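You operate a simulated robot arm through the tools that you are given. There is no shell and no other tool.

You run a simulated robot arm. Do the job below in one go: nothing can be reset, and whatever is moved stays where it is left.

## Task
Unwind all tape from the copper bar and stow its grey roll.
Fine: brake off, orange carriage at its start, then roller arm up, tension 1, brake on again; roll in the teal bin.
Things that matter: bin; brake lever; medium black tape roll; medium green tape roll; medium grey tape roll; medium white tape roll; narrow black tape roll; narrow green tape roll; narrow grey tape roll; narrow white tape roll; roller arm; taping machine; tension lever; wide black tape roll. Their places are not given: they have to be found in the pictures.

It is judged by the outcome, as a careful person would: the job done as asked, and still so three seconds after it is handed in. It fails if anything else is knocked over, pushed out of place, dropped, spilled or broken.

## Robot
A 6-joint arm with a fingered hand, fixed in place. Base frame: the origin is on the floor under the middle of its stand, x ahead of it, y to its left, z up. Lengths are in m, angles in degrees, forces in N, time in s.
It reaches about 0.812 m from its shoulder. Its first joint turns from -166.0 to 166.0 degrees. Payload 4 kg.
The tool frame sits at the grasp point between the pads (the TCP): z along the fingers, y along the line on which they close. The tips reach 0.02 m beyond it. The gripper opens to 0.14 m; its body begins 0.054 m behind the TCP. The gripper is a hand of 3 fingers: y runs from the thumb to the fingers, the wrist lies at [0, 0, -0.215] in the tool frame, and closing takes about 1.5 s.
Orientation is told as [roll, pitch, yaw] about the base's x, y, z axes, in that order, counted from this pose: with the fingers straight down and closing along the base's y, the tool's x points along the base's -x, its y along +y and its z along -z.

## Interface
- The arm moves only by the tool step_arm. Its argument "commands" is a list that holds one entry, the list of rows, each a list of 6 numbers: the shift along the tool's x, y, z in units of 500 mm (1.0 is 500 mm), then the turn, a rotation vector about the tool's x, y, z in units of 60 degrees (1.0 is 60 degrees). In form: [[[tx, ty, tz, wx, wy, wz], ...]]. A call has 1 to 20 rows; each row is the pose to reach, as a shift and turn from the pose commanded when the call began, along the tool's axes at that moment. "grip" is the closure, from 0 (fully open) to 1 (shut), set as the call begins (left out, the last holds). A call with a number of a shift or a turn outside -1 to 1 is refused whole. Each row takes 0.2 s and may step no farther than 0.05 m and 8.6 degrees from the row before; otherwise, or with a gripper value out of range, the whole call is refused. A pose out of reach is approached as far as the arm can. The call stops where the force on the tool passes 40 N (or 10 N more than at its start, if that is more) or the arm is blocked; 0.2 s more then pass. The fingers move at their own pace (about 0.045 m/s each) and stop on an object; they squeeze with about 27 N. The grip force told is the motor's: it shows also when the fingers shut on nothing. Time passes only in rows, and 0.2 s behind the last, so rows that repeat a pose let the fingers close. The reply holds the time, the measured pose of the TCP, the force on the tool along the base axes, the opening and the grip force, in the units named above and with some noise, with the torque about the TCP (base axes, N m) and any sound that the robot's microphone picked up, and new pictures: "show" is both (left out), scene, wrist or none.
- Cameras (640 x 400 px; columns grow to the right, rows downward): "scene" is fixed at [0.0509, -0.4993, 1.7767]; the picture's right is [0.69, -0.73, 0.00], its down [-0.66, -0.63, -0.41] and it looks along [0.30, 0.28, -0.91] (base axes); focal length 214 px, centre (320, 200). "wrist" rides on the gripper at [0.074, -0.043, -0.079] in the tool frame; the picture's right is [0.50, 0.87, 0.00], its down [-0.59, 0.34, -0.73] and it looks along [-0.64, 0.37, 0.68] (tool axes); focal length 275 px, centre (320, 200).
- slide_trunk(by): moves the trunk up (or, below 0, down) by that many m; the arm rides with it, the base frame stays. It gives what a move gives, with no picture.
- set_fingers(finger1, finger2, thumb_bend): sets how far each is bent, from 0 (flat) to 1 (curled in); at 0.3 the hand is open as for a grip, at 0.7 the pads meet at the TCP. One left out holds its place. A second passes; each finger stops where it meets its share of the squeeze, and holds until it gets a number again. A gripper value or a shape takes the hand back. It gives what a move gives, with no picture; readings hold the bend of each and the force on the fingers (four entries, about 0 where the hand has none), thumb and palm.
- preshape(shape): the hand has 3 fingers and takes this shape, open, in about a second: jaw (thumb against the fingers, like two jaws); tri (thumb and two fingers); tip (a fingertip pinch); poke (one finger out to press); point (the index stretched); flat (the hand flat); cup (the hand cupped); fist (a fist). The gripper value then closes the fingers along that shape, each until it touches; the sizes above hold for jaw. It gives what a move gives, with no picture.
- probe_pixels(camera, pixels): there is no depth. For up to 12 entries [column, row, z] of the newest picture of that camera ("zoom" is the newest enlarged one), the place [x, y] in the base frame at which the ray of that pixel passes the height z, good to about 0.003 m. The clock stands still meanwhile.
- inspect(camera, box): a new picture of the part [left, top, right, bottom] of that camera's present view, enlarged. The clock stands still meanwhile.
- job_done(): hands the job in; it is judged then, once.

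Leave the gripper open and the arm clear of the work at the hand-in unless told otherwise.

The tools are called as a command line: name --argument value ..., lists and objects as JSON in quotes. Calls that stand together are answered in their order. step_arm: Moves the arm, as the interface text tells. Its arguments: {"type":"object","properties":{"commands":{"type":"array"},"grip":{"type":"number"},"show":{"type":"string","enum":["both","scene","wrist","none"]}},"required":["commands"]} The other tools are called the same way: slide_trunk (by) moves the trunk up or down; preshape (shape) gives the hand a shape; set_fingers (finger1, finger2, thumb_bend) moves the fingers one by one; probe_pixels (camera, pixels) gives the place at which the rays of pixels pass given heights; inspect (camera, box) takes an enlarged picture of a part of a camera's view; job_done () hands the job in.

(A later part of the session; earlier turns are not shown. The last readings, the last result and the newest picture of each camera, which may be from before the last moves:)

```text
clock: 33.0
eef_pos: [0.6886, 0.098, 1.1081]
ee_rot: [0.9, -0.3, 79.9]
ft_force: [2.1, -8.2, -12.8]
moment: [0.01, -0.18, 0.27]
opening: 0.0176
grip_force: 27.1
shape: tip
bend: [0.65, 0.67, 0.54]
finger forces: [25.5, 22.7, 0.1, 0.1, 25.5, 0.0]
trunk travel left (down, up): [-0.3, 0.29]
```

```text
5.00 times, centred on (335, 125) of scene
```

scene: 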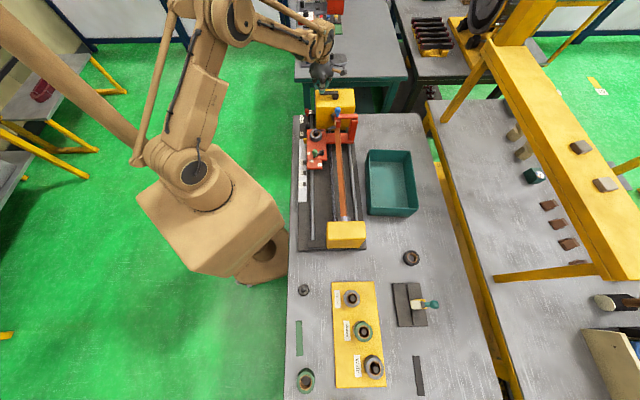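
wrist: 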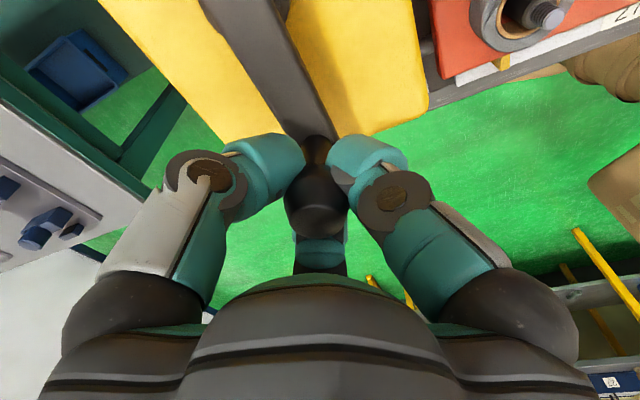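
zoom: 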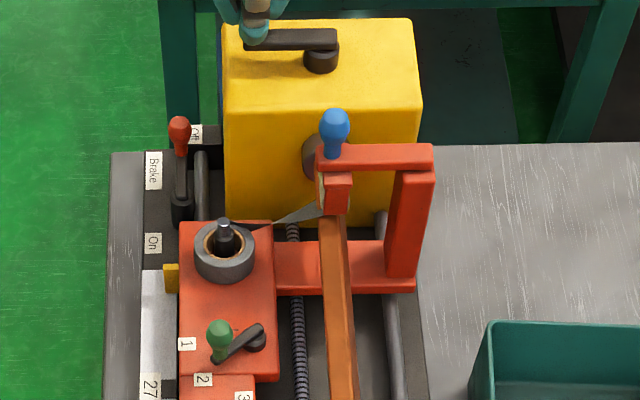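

The pointer is just short of the white scale's end. I'll go another 8° and check for a stop.

step_arm --commands '[[[0.0078, 0.0054, 0, 0, 0, -0.0667], [0.0155, 0.0107, 0, 0, 0, -0.1333]]]'

inspect --camera "scene" --box '[295, 85, 375, 165]'

inspect --camera "scene" --box '[325, 100, 365, 140]'

```text
clock: 33.6
eef_pos: [0.6848, 0.095, 1.1069]
ee_rot: [0.6, -0.4, 88.1]
ft_force: [30.0, 16.8, -1.8]
moment: [0.16, -0.44, -0.01]
opening: 0.0179
grip_force: 26.9
shape: tip
bend: [0.75, 0.75, 0.53]
finger forces: [20.6, 19.9, 0.1, 0.0, 30.7, 0.1]
trunk travel left (down, up): [-0.3, 0.29]
```

scene: 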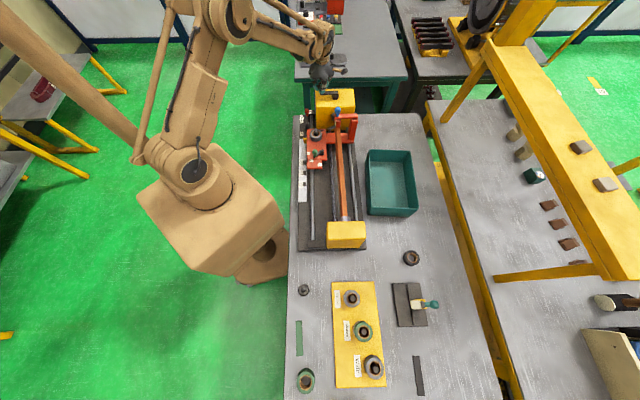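
wrist: 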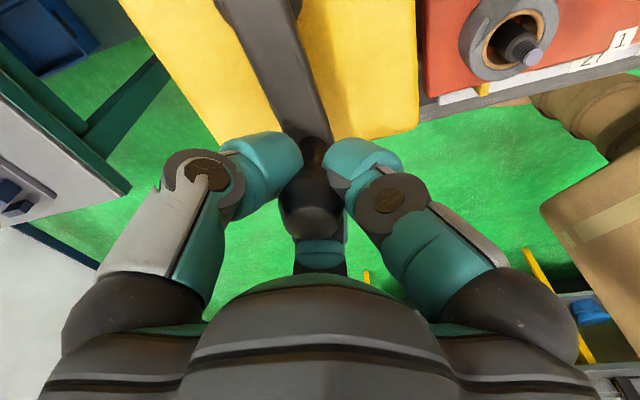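

```text
5.00 times, centred on (335, 125) of scene
```

zoom: 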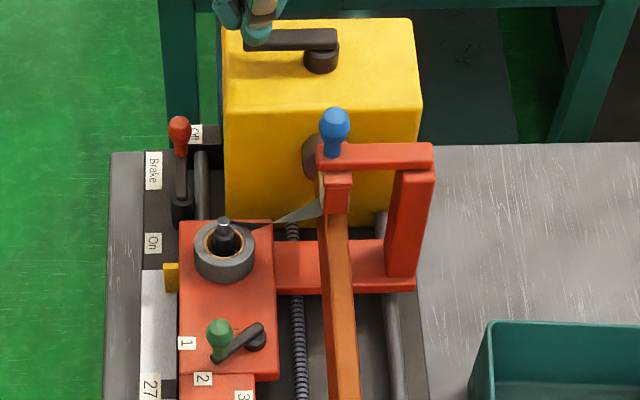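

```text
10.00 times, centred on (345, 120) of scene
```

zoom: 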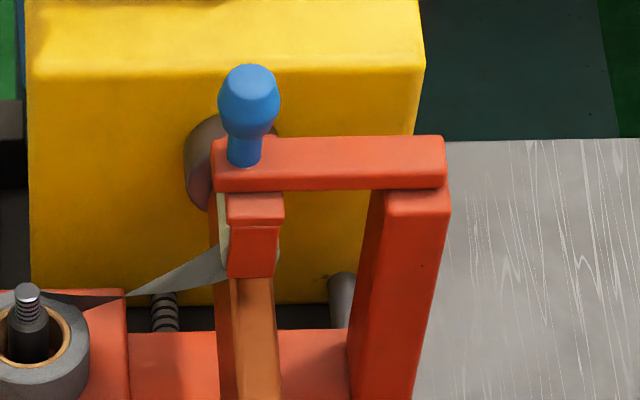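

Force jumped to 33 N against the turn and the pointer stayed put, so the carriage is at its start stop. I'll relieve the push by 3 mm, then open and rise.

step_arm --commands '[[[-0.006, -0.005, 0, 0, 0, 0]]]' --show "none"

step_arm --commands '[[[0, 0, 0, 0, 0, 0], [0, 0, 0, 0, 0, 0], [0, 0, 0, 0, 0, 0], [0, 0, 0, 0, 0, 0], [0, 0, -0.05, 0, 0, 0], [0, 0, -0.1, 0, 0, 0], [0, 0, -0.17, 0, 0, 0], [0, 0, -0.25, 0, 0, 0]]]' --grip 0.45

inspect --camera "scene" --box '[295, 85, 375, 165]'

```text
clock: 34.0
eef_pos: [0.6865, 0.0957, 1.1071]
ee_rot: [0.8, -0.3, 87.9]
ft_force: [14.0, 11.5, -12.1]
moment: [0.17, -0.27, -0.06]
opening: 0.0181
grip_force: 26.9
shape: tip
bend: [0.75, 0.67, 0.53]
finger forces: [24.0, 21.5, 0.0, 0.0, 27.1, 0.0]
trunk travel left (down, up): [-0.3, 0.29]
```

```text
clock: 35.8
eef_pos: [0.6834, 0.0927, 1.2346]
ee_rot: [0.6, -0.4, 87.9]
ft_force: [-0.1, -0.3, 0.4]
moment: [0.01, -0.03, -0.01]
opening: 0.0766
grip_force: 0.1
shape: tip
bend: [0.32, 0.32, 0.31]
finger forces: [0.1, 0.0, 0.0, 0.0, 0.0, 0.1]
trunk travel left (down, up): [-0.3, 0.29]
```

scene: 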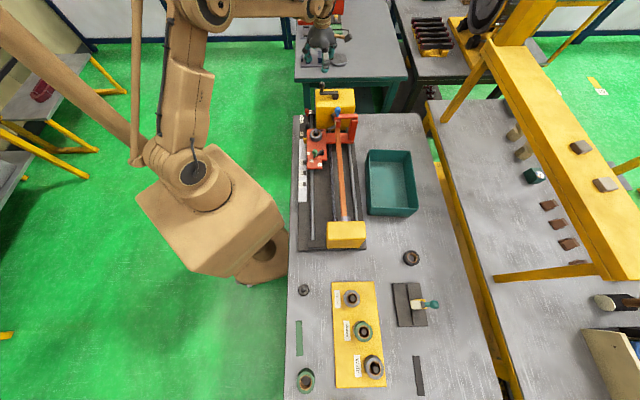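
wrist: 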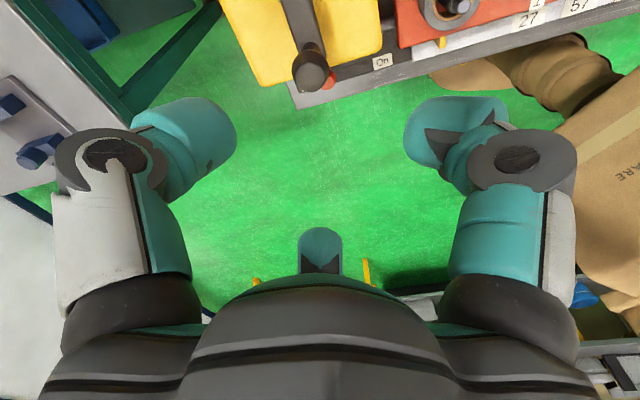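

```text
5.00 times, centred on (335, 125) of scene
```

zoom: 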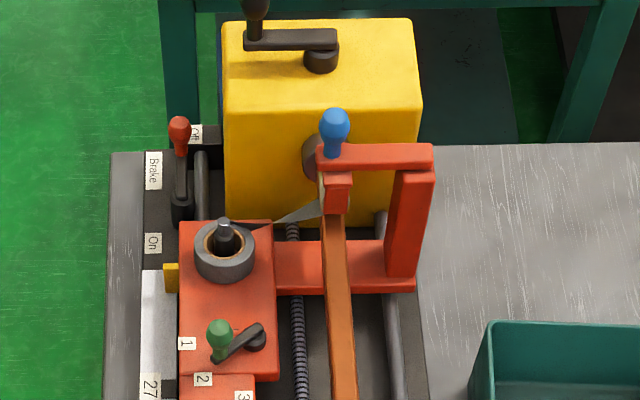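

The carriage stays at its start. Next is the roller arm; I'll swing the hand back over the machine and turn the camera for a close look at it.

step_arm --commands '[[[0.0198, 0.0517, -0.0187, 0, 0, 0.1428], [0.0397, 0.1034, -0.0374, 0, 0, 0.2857], [0.0595, 0.1551, -0.0561, 0, 0, 0.4285], [0.0793, 0.2069, -0.0747, 0, 0, 0.5714], [0.0991, 0.2586, -0.0934, 0, 0, 0.7142], [0.119, 0.3103, -0.1121, 0, 0, 0.8571], [0.1388, 0.362, -0.1308, 0, 0, 1.0]]]' --show "none"

step_arm --commands '[[[0, 0, 0, 0, 0, 0.1428], [0, 0, 0, 0, 0, 0.2857], [0, 0, 0, 0, 0, 0.4285], [0, 0, 0, 0, 0, 0.5714], [0, 0, 0, 0, 0, 0.7142], [0, 0, 0, 0, 0, 0.8571], [0, 0, 0, 0, 0, 1.0]]]' --show "none"

step_arm --commands '[[[0, 0, 0, 0, 0, 0.12], [0, 0, 0, 0, 0, 0.24], [0, 0, 0, 0, 0, 0.36], [0, 0, 0, 0, 0, 0.46]]]'

inspect --camera "wrist" --box '[180, 30, 460, 270]'

```text
clock: 37.4
eef_pos: [0.5009, 0.0283, 1.3014]
ee_rot: [0.7, 0.3, 27.8]
ft_force: [-1.0, -0.4, 0.8]
moment: [0.0, 0.0, -0.02]
opening: 0.0766
grip_force: 0.0
shape: tip
bend: [0.32, 0.32, 0.31]
finger forces: [0.0, 0.0, 0.1, 0.0, 0.0, 0.0]
trunk travel left (down, up): [-0.3, 0.29]
```

```text
clock: 39.0
eef_pos: [0.5026, 0.0294, 1.302]
ee_rot: [0.0, 0.8, -32.2]
ft_force: [-0.3, 0.2, -0.5]
moment: [0.0, -0.02, 0.0]
opening: 0.0766
grip_force: 0.1
shape: tip
bend: [0.32, 0.32, 0.31]
finger forces: [0.0, 0.1, 0.0, 0.0, 0.0, 0.0]
trunk travel left (down, up): [-0.3, 0.29]
```

```text
clock: 40.0
eef_pos: [0.5034, 0.0305, 1.3025]
ee_rot: [-0.3, 0.7, -59.8]
ft_force: [0.4, 0.8, 0.1]
moment: [0.0, 0.0, -0.01]
opening: 0.0767
grip_force: 0.1
shape: tip
bend: [0.32, 0.32, 0.31]
finger forces: [0.0, 0.0, 0.0, 0.0, 0.1, 0.0]
trunk travel left (down, up): [-0.3, 0.29]
```

scene: 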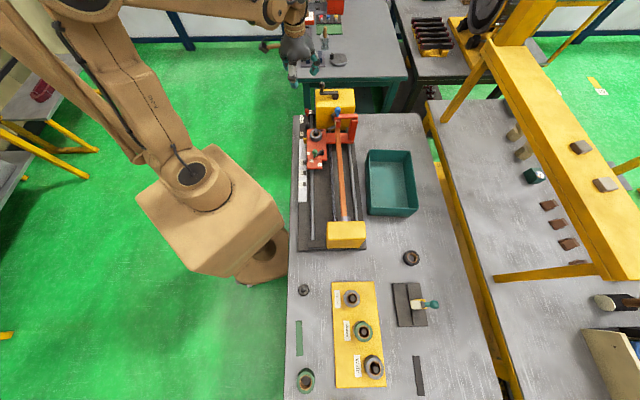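
wrist: 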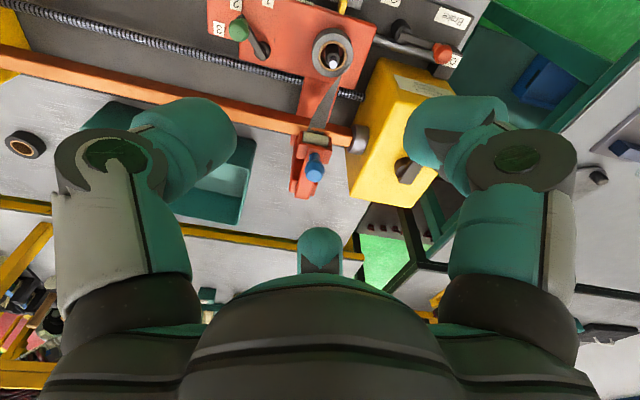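

```text
1.67 times, centred on (320, 150) of wrist
```

zoom: 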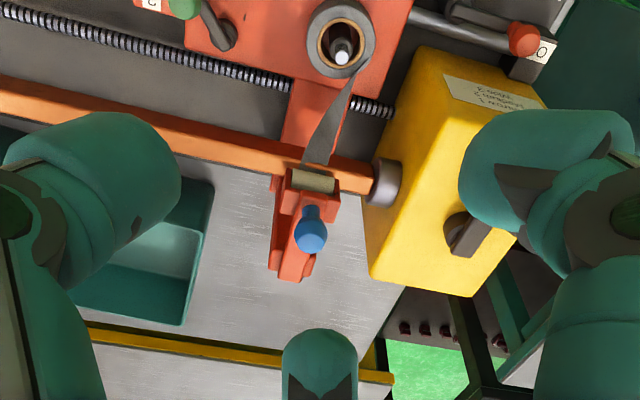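

The bar looks bare now, with only the strip from roll to roller. I'll enlarge the roller arm.

inspect --camera "wrist" --box '[270, 90, 370, 210]'

inspect --camera "scene" --box '[320, 95, 370, 145]'

```text
3.33 times, centred on (320, 150) of wrist
```

zoom: 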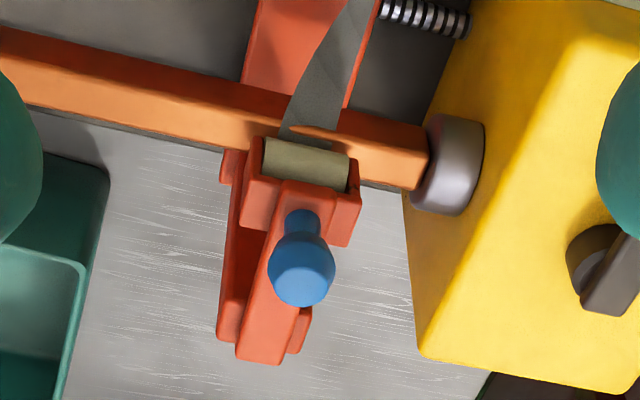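

```text
8.00 times, centred on (345, 120) of scene
```

zoom: 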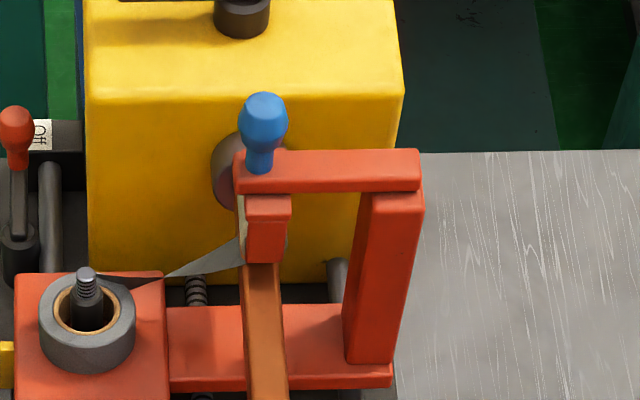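

I'll triangulate the blue knob, its base, and the arm's hinge end.

probe_pixels --camera "wrist" --pixels '[[314.6, 168.6, 1.09], [314.6, 168.6, 1.11], [314.6, 168.6, 1.13], [313.4, 154.5, 1.07], [313.4, 154.5, 1.09], [302.6, 195.6, 1.06], [302.6, 195.6, 1.08], [315, 175, 1.12]]'

probe_pixels --camera "scene" --pixels '[[337.9, 110, 1.09], [337.9, 110, 1.11], [337.9, 110, 1.13], [337.5, 115.6, 1.07], [337.5, 115.6, 1.09], [355.6, 115.6, 1.06], [355.6, 115.6, 1.08], [357, 117, 1.06]]'

```text
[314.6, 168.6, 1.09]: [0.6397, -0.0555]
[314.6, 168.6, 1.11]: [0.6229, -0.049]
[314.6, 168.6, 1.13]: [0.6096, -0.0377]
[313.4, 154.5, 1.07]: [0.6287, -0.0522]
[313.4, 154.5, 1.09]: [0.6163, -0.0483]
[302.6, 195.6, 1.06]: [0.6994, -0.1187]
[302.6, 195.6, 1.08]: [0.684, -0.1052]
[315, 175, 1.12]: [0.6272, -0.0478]
```

```text
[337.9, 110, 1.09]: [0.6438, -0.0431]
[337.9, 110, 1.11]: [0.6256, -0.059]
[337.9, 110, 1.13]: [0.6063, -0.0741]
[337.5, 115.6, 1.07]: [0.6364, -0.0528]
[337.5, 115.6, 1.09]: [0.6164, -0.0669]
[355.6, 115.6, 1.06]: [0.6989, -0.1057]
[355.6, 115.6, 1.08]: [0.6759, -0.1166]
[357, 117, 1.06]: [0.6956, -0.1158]
```

Blue knob is at about (0.632, -0.052, 1.10), above the bar, with the arm's hinge near (0.69, -0.11, 1.06). I'll move above the knob with yaw -15° so one finger sits on the robot side of it.

step_arm --commands '[[[-0.0453, 0.0234, 0.0375, 0, 0, -0.125], [-0.0905, 0.0467, 0.075, 0, 0, -0.25], [-0.1358, 0.0701, 0.1125, 0, 0, -0.375], [-0.181, 0.0935, 0.15, 0, 0, -0.5], [-0.2263, 0.1168, 0.1875, 0, 0, -0.625], [-0.2715, 0.1402, 0.225, 0, 0, -0.75]]]'

inspect --camera "wrist" --box '[180, 30, 460, 230]'

```text
clock: 41.4
eef_pos: [0.6318, -0.0529, 1.187]
ee_rot: [0.4, 0.8, -14.6]
ft_force: [0.6, -0.7, -0.3]
moment: [0.02, 0.01, 0.03]
opening: 0.0765
grip_force: 0.1
shape: tip
bend: [0.32, 0.32, 0.31]
finger forces: [0.0, 0.1, 0.0, 0.0, 0.0, 0.0]
trunk travel left (down, up): [-0.3, 0.29]
```

scene: 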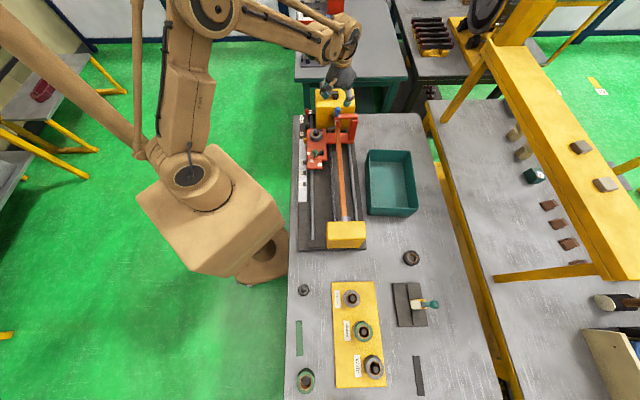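
wrist: 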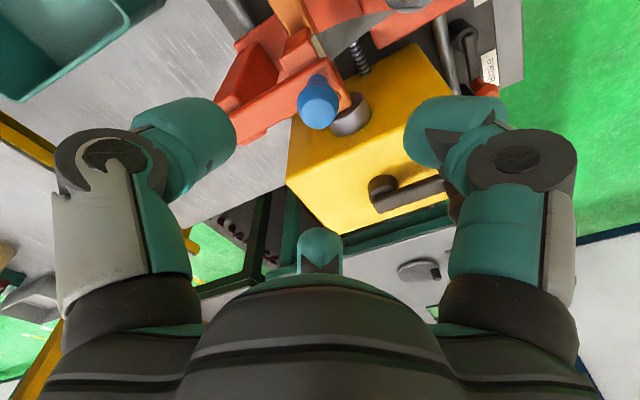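

```text
2.00 times, centred on (320, 130) of wrist
```

zoom: 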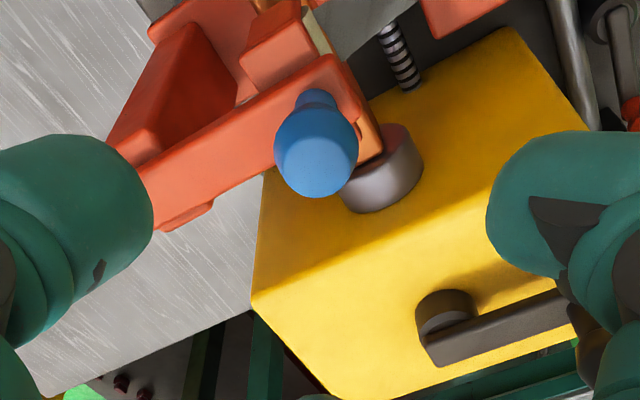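

probe_pixels --camera "wrist" --pixels '[[317.5, 105, 1.1], [317.5, 105, 1.11], [318, 115, 1.12], [318, 80, 1.075], [240, 125, 1.075]]'

```text
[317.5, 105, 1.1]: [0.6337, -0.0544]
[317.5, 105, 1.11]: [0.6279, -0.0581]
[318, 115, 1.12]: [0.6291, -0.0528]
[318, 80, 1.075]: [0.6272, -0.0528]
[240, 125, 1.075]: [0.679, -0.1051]
```

Knob is at (0.630, -0.0535). I'll descend around it to TCP z about 1.103.

step_arm --commands '[[[0.0026, -0.0018, 0.06, 0, 0, 0], [0.0026, -0.0018, 0.12, 0, 0, 0], [0.0026, -0.0018, 0.168, 0, 0, 0]]]'

inspect --camera "wrist" --box '[180, 50, 460, 250]'

inspect --camera "scene" --box '[310, 70, 380, 140]'

```text
clock: 42.2
eef_pos: [0.6286, -0.0516, 1.1044]
ee_rot: [0.3, 0.8, -14.8]
ft_force: [0.1, -0.7, -0.6]
moment: [0.01, -0.01, -0.02]
opening: 0.0769
grip_force: 0.1
shape: tip
bend: [0.32, 0.32, 0.31]
finger forces: [0.0, 0.0, 0.1, 0.1, 0.1, 0.0]
trunk travel left (down, up): [-0.3, 0.29]
```

scene: 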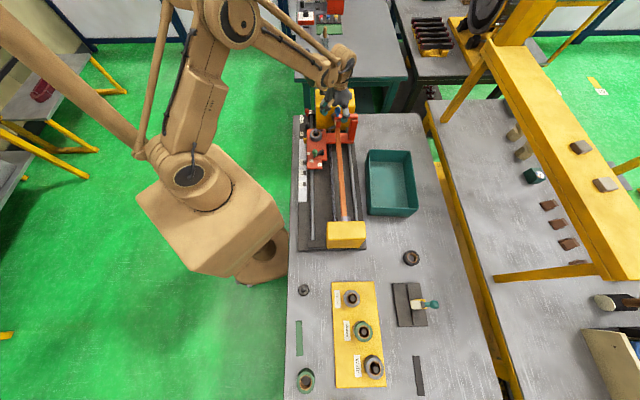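
wrist: 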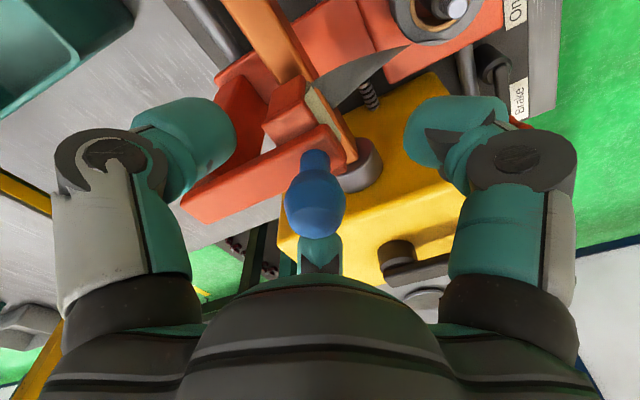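

```text
2.00 times, centred on (320, 150) of wrist
```

zoom: 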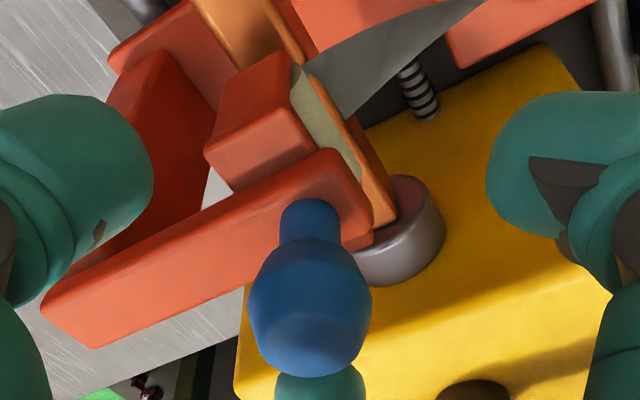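

```text
5.71 times, centred on (345, 105) of scene
```

zoom: 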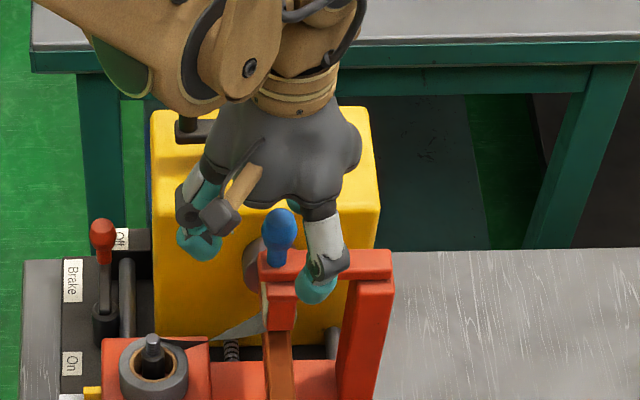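

The knob is inside the ring. I'll close on it.

step_arm --commands '[[[0, 0, 0, 0, 0, 0], [0, 0, 0, 0, 0, 0], [0, 0, 0, 0, 0, 0], [0, 0, 0, 0, 0, 0], [0, 0, 0, 0, 0, 0], [0, 0, 0, 0, 0, 0]]]' --grip 1.0

inspect --camera "scene" --box '[310, 70, 380, 140]'

```text
clock: 43.6
eef_pos: [0.6284, -0.0525, 1.1044]
ee_rot: [0.3, 0.7, -14.7]
ft_force: [1.7, -2.3, 0.5]
moment: [-0.19, -0.12, -0.12]
opening: 0.0047
grip_force: 27.0
shape: tip
bend: [0.67, 0.62, 0.63]
finger forces: [28.7, 37.2, 0.0, 0.0, 32.3, 0.0]
trunk travel left (down, up): [-0.3, 0.29]
```

scene: 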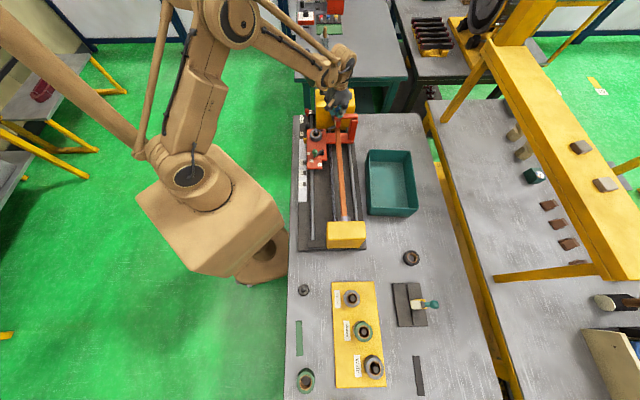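
wrist: 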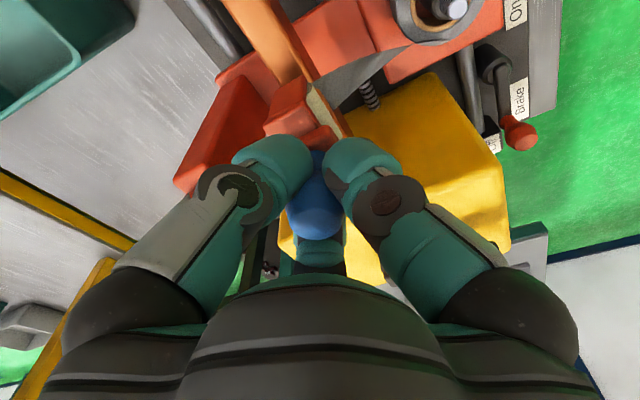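

```text
5.71 times, centred on (345, 105) of scene
```

zoom: 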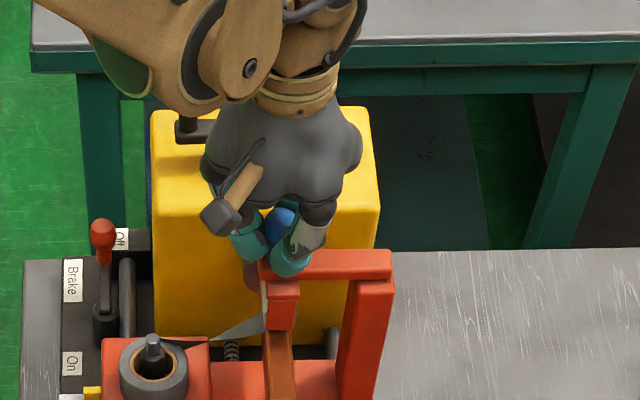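

Gripped at the neck under the bulb. I'll loosen slightly and lift the arm about its hinge (v 0.555, z 1.062), tilting the hand with it, first 24°.

step_arm --commands '[[[0, 0, 0, 0, 0, 0], [-0.0114, -0.0066, -0.0196, -0.0667, 0.1155, 0], [-0.025, -0.0144, -0.0373, -0.1333, 0.2309, 0], [-0.0406, -0.0234, -0.0525, -0.2, 0.3464, 0]]]' --grip 0.92

inspect --camera "scene" --box '[310, 70, 380, 140]'

```text
clock: 44.6
eef_pos: [0.6444, -0.0669, 1.1316]
ee_rot: [12.9, 21.4, -12.2]
ft_force: [-1.7, 3.4, 4.6]
moment: [0.03, -0.07, -0.03]
opening: 0.0137
grip_force: 27.0
shape: tip
bend: [0.66, 0.63, 0.58]
finger forces: [23.7, 30.6, 0.0, 0.0, 26.3, 0.0]
trunk travel left (down, up): [-0.3, 0.29]
```

scene: 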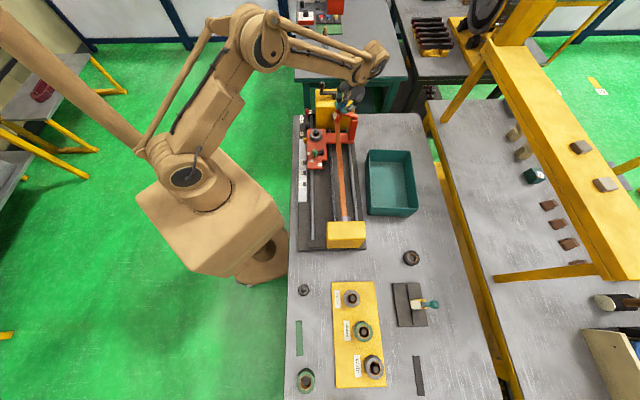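
wrist: 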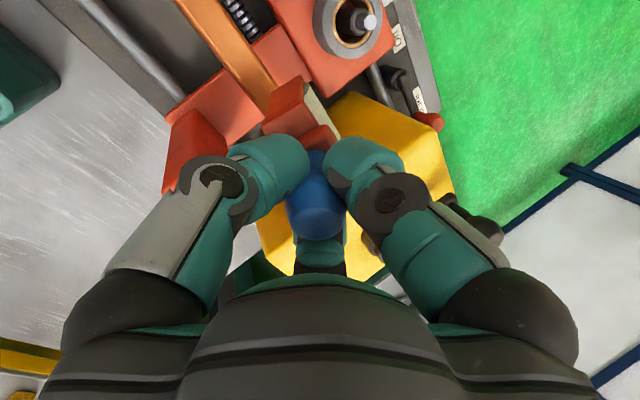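

```text
5.71 times, centred on (345, 105) of scene
```

zoom: 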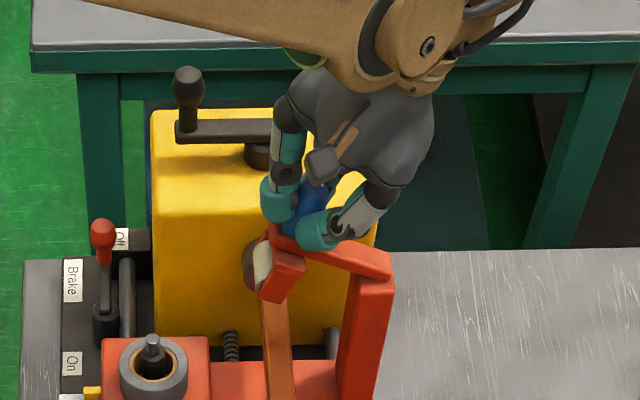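

The arm is lifting nicely and the tape strip has vanished. I'll continue another 16° with the same co-rotating motion.

step_arm --commands '[[[-0.0114, -0.0066, -0.0196, -0.0667, 0.1155, 0], [-0.025, -0.0144, -0.0373, -0.1333, 0.2309, 0]]]'

inspect --camera "scene" --box '[310, 70, 380, 140]'

```text
clock: 45.2
eef_pos: [0.6504, -0.0705, 1.1377]
ee_rot: [17.5, 26.1, -11.0]
ft_force: [-18.1, -12.4, 4.1]
moment: [-0.15, 0.21, 0.11]
opening: 0.0138
grip_force: 27.1
shape: tip
bend: [0.66, 0.63, 0.57]
finger forces: [25.3, 27.7, 0.0, 0.0, 31.2, 0.0]
out of reach, approached as far as the arm can: row 1, 2
trunk travel left (down, up): [-0.3, 0.29]
```

scene: 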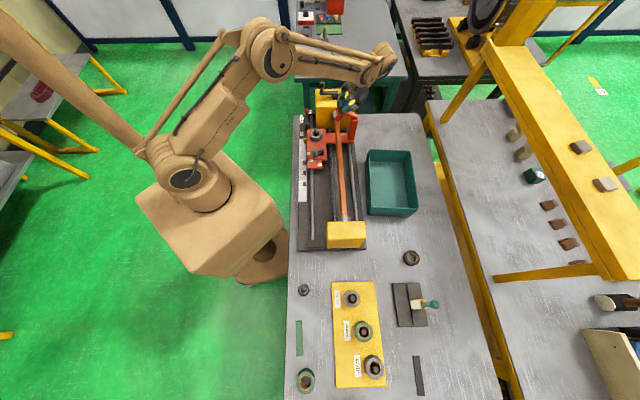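
wrist: 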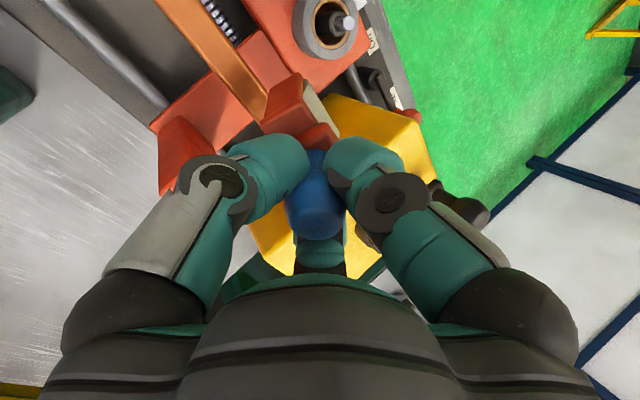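

```text
5.71 times, centred on (345, 105) of scene
```

zoom: 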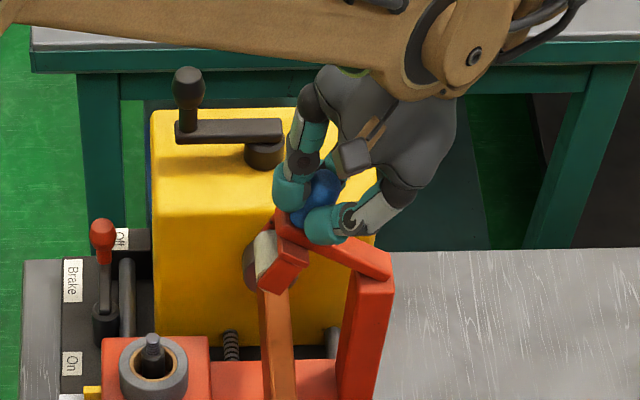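

The arm's reach ran out with the tilt at about 30°. I'll send a hold row to see whether the commanded pose is still the unreachable one.

step_arm --commands '[[[0, 0, 0, 0, 0, 0]]]' --show "none"

```text
clock: 45.6
eef_pos: [0.6511, -0.0702, 1.138]
ee_rot: [17.6, 26.0, -10.8]
ft_force: [-21.0, -18.7, 2.0]
moment: [-0.17, 0.21, 0.11]
opening: 0.0139
grip_force: 27.3
shape: tip
bend: [0.66, 0.63, 0.57]
finger forces: [24.9, 26.4, 0.0, 0.1, 31.9, 0.1]
trunk travel left (down, up): [-0.3, 0.29]
```

The command was clipped to a reachable pose. I'll keep following the arc towards vertical while letting the hand's tilt come back, with a slightly looser hold so the knob can swivel.

step_arm --commands '[[[0.0035, -0.006, 0, 0, 0, 0], [-0.007, -0.0121, -0.0194, 0.0417, -0.0722, 0], [-0.0201, -0.0197, -0.0374, 0.0833, -0.1443, 0]]]' --grip 0.88

inspect --camera "scene" --box '[310, 70, 380, 140]'

```text
clock: 46.4
eef_pos: [0.6662, -0.0832, 1.1465]
ee_rot: [11.6, 17.7, -13.2]
ft_force: [-0.9, 5.6, 5.2]
moment: [0.22, 0.13, -0.1]
opening: 0.0168
grip_force: 0.1
shape: tip
bend: [0.61, 0.63, 0.54]
finger forces: [8.4, 0.3, 0.0, 0.1, 1.9, 0.0]
trunk travel left (down, up): [-0.3, 0.29]
```

scene: 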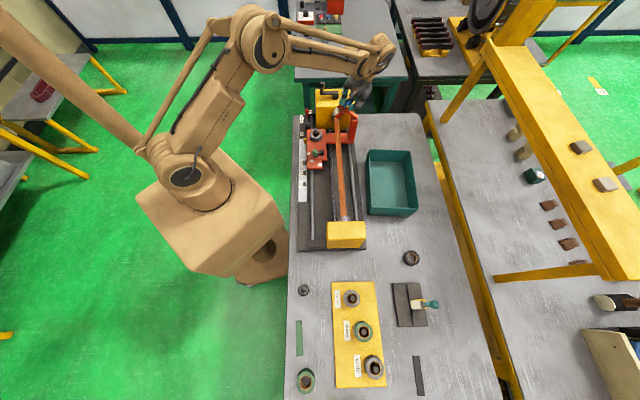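
wrist: 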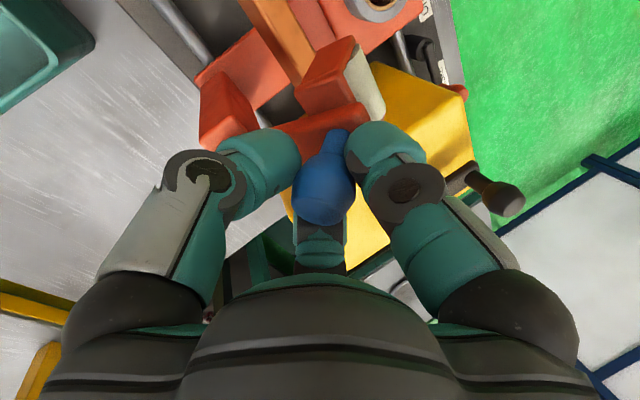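

```text
5.71 times, centred on (345, 105) of scene
```

zoom: 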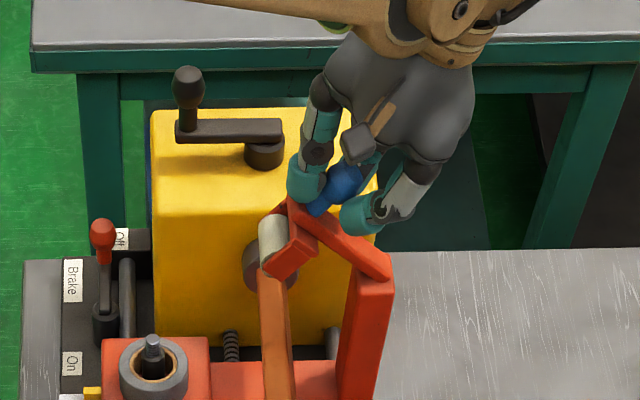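

The arm is at about 45° and following. I'll continue to about 75°.

step_arm --commands '[[[-0.0178, -0.0103, -0.0133, 0.0333, -0.0577, 0], [-0.0349, -0.0201, -0.0219, 0.0667, -0.1155, 0], [-0.0552, -0.0318, -0.03, 0.1, -0.1732, 0], [-0.0736, -0.0425, -0.0337, 0.1333, -0.2309, 0]]]'

inspect --camera "scene" --box '[310, 70, 380, 140]'

```text
clock: 47.3
eef_pos: [0.6869, -0.1086, 1.1524]
ee_rot: [4.7, 6.5, -14.9]
ft_force: [-14.2, 16.3, 34.3]
moment: [1.35, 1.3, -0.08]
opening: 0.0168
grip_force: 0.1
shape: tip
bend: [0.47, 0.63, 0.54]
finger forces: [38.2, 0.0, 0.0, 0.1, 0.1, 0.1]
trunk travel left (down, up): [-0.3, 0.29]
stopped in row 4: the force on the tool passed its limit at 43 N (the readings are from after the stop); the commanded pose is now the measured one
```

scene: 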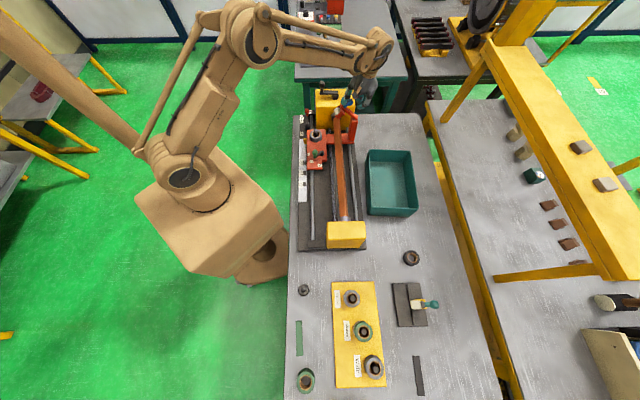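
wrist: 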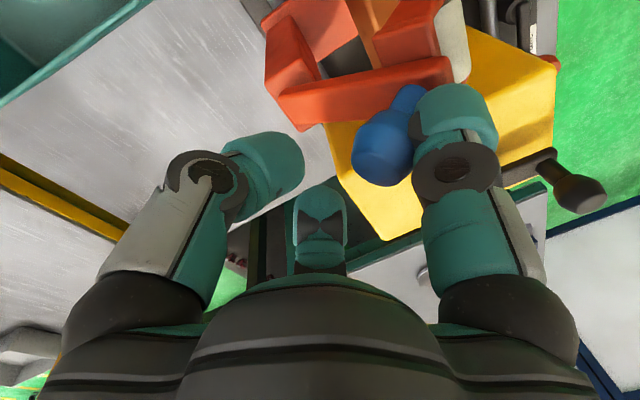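

```text
5.71 times, centred on (345, 105) of scene
```

zoom: 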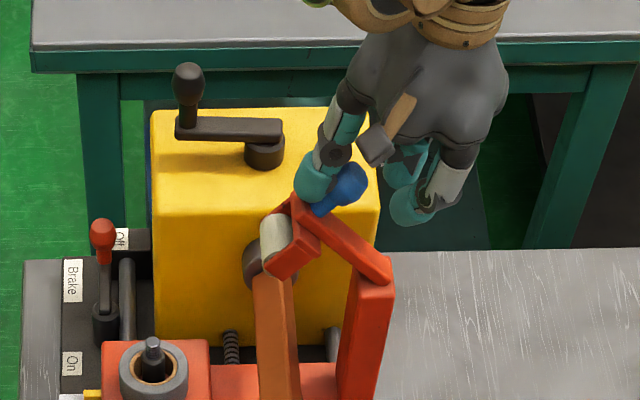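

The arm is at about 46° and didn't move further under a 38 N finger push. I'll open, retreat upward and see whether it stays up.

step_arm --commands '[[[0.02, 0.01, 0, 0, 0, 0], [0.02, 0.01, 0, 0, 0, 0], [0.02, 0.01, 0, 0, 0, 0], [0.02, 0.01, -0.05, 0, 0, 0], [0.02, 0.01, -0.1, 0, 0, 0], [0.02, 0.01, -0.16, 0, 0, 0], [0.02, 0.01, -0.22, 0, 0, 0]]]' --grip 0.5

inspect --camera "scene" --box '[310, 70, 380, 140]'

inspect --camera "wrist" --box '[180, 0, 460, 200]'

```text
clock: 48.9
eef_pos: [0.6941, -0.1167, 1.2587]
ee_rot: [4.7, 6.5, -15.0]
ft_force: [1.0, 0.2, -1.3]
moment: [-0.01, -0.03, -0.02]
opening: 0.0699
grip_force: 0.1
shape: tip
bend: [0.34, 0.34, 0.33]
finger forces: [0.0, 0.0, 0.0, 0.0, 0.0, 0.1]
trunk travel left (down, up): [-0.3, 0.29]
```

scene: 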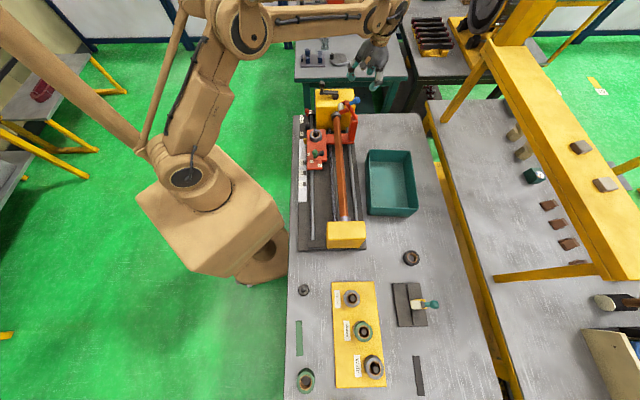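
wrist: 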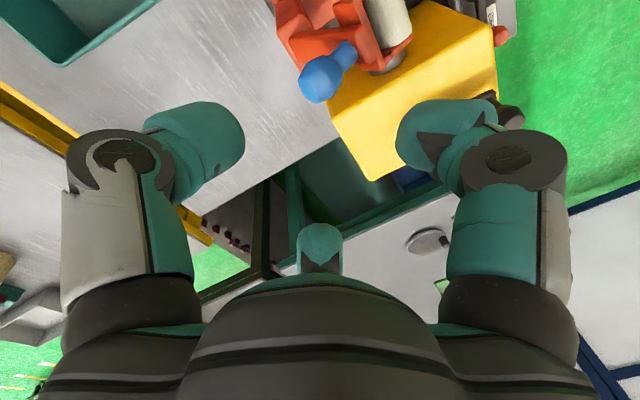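

```text
5.71 times, centred on (345, 105) of scene
```

zoom: 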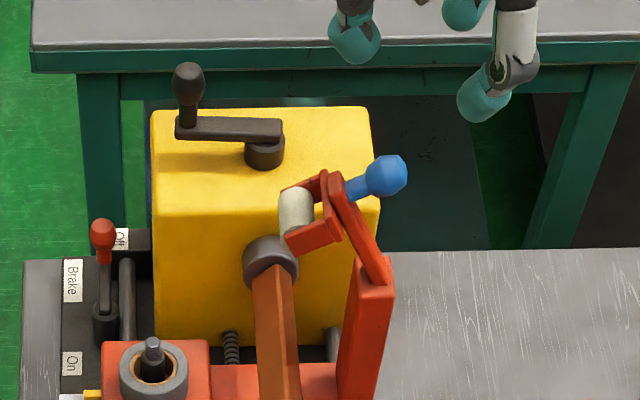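

```text
2.00 times, centred on (320, 100) of wrist
```

zoom: 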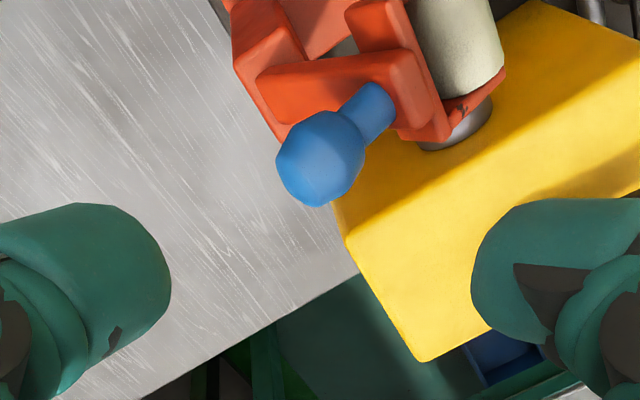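

While I lifted, the finger nudged the arm further; it's now at about 68° and staying. I'll check if it's at its stop by pushing it gently from the robot side with closed fingers. First I go round to that side and close the hand.

step_arm --commands '[[[0.0658, 0.038, 0.0107, 0.0167, -0.0289, 0], [0.1315, 0.076, 0.0213, 0.0333, -0.0577, 0], [0.1973, 0.1139, 0.032, 0.05, -0.0866, 0], [0.2631, 0.1519, 0.0427, 0.0667, -0.1155, 0], [0.2631, 0.1519, 0.0427, 0.0667, -0.1155, 0], [0.2631, 0.1519, 0.0427, 0.0667, -0.1155, 0], [0.2631, 0.1519, 0.0427, 0.0667, -0.1155, 0]]]' --grip 1.0

inspect --camera "scene" --box '[310, 70, 380, 140]'

inspect --camera "wrist" --box '[160, 0, 480, 200]'

```text
clock: 50.5
eef_pos: [0.5871, -0.0071, 1.2589]
ee_rot: [0.7, -0.4, -15.3]
ft_force: [1.5, -0.3, -0.4]
moment: [-0.01, 0.02, 0.01]
opening: 0.0001
grip_force: 26.8
shape: tip
bend: [0.73, 0.73, 0.7]
finger forces: [0.0, 0.0, 0.0, 0.0, 0.1, 0.0]
trunk travel left (down, up): [-0.3, 0.29]
```

scene: 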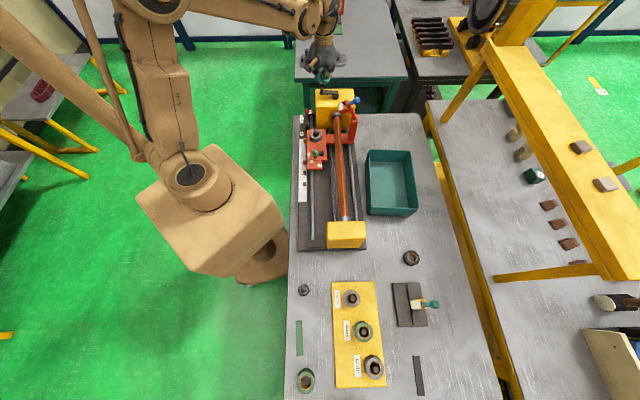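
wrist: 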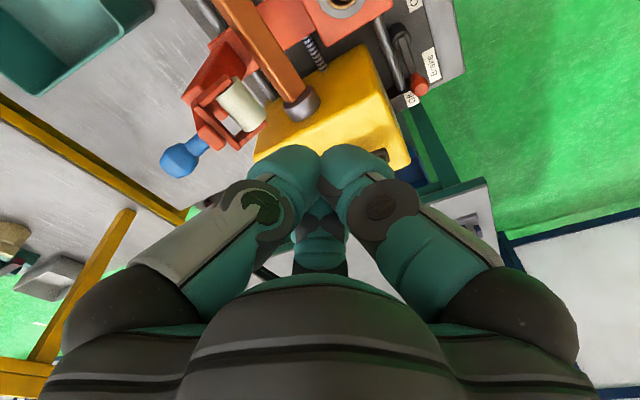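

```text
5.71 times, centred on (345, 105) of scene
```

zoom: 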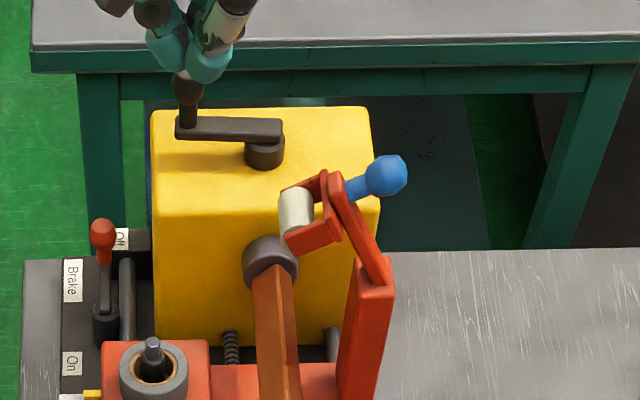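

```text
2.00 times, centred on (320, 100) of wrist
```

zoom: 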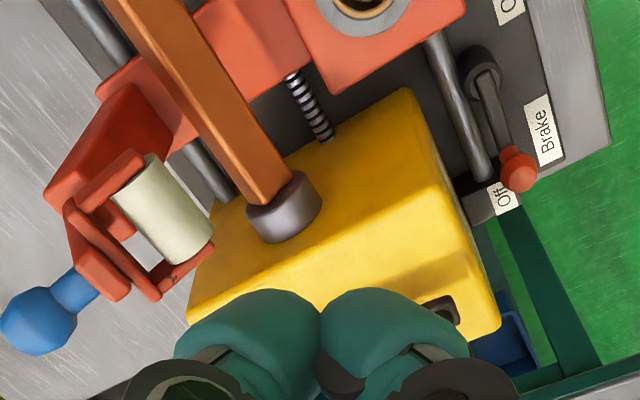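

The bar is bare and the arm stays raised. I'll lower the closed fingers beside the arm (tips about z 1.115) and push gently towards the far side until I feel a stop.

step_arm --commands '[[[0, 0, 0.08, 0, 0, 0], [0, 0, 0.16, 0, 0, 0], [0, 0, 0.246, 0, 0, 0], [-0.052, -0.03, 0.246, 0, 0, 0], [-0.0693, -0.04, 0.246, 0, 0, 0], [-0.0866, -0.05, 0.246, 0, 0, 0], [-0.0953, -0.055, 0.246, 0, 0, 0], [-0.1039, -0.06, 0.246, 0, 0, 0], [-0.1126, -0.065, 0.246, 0, 0, 0], [-0.1212, -0.07, 0.246, 0, 0, 0]]]'

inspect --camera "scene" --box '[310, 70, 380, 140]'

```text
clock: 52.7
eef_pos: [0.6365, -0.0577, 1.136]
ee_rot: [0.7, -0.4, -15.3]
ft_force: [0.4, 1.0, -0.1]
moment: [0.0, -0.02, -0.01]
opening: 0.0
grip_force: 27.1
shape: tip
bend: [0.73, 0.73, 0.7]
finger forces: [0.1, 0.1, 0.0, 0.1, 0.0, 0.1]
trunk travel left (down, up): [-0.3, 0.29]
```

scene: 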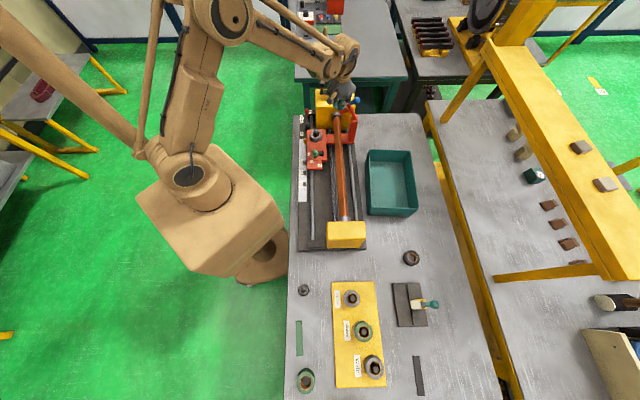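
wrist: 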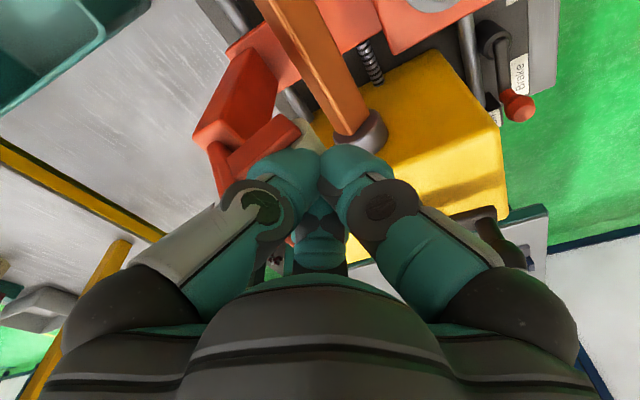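

```text
5.71 times, centred on (345, 105) of scene
```

zoom: 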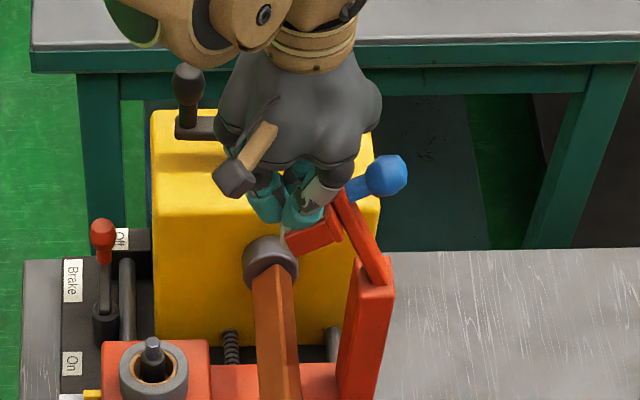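

No contact yet. I'll continue in small steps.

step_arm --commands '[[[-0.0087, -0.005, 0, 0, 0, 0], [-0.0173, -0.01, 0, 0, 0, 0], [-0.026, -0.015, 0, 0, 0, 0], [-0.0346, -0.02, 0, 0, 0, 0], [-0.0433, -0.025, 0, 0, 0, 0]]]'

inspect --camera "scene" --box '[310, 70, 380, 140]'

```text
clock: 53.5
eef_pos: [0.64, -0.0606, 1.1368]
ee_rot: [0.9, -0.1, -15.1]
ft_force: [-21.8, 21.4, -1.6]
moment: [-0.1, -0.18, -0.45]
opening: 0.0
grip_force: 26.7
shape: tip
bend: [0.73, 0.73, 0.7]
finger forces: [0.0, 0.2, 0.0, 0.0, 29.5, 0.1]
trunk travel left (down, up): [-0.3, 0.29]
stopped in row 3: the force on the tool passed its limit at 46 N (the readings are from after the stop); the commanded pose is now the measured one
```

scene: 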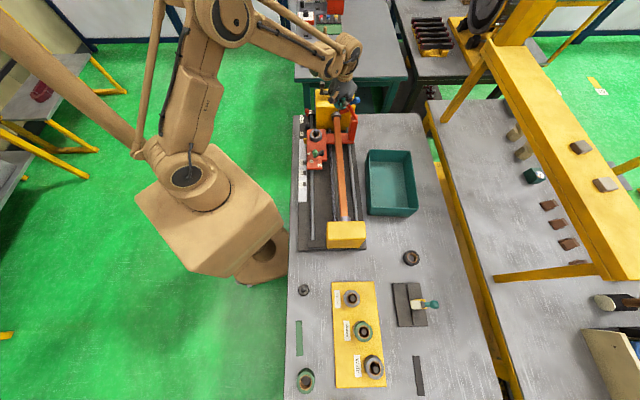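
wrist: 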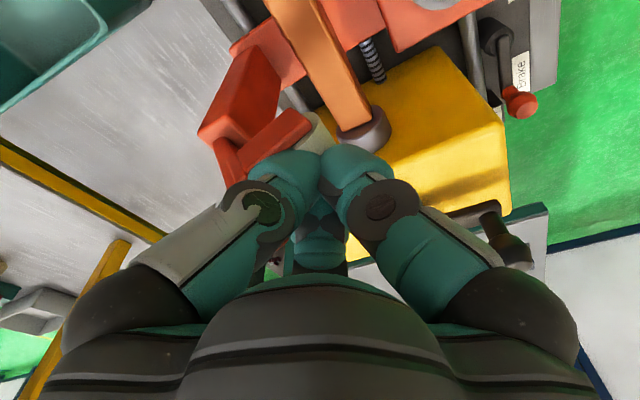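

```text
5.71 times, centred on (345, 105) of scene
```

zoom: 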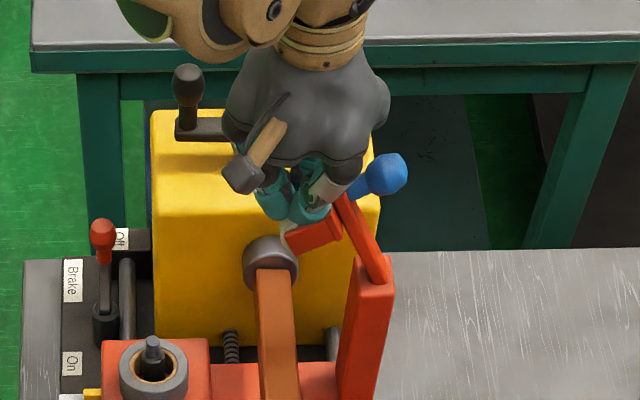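

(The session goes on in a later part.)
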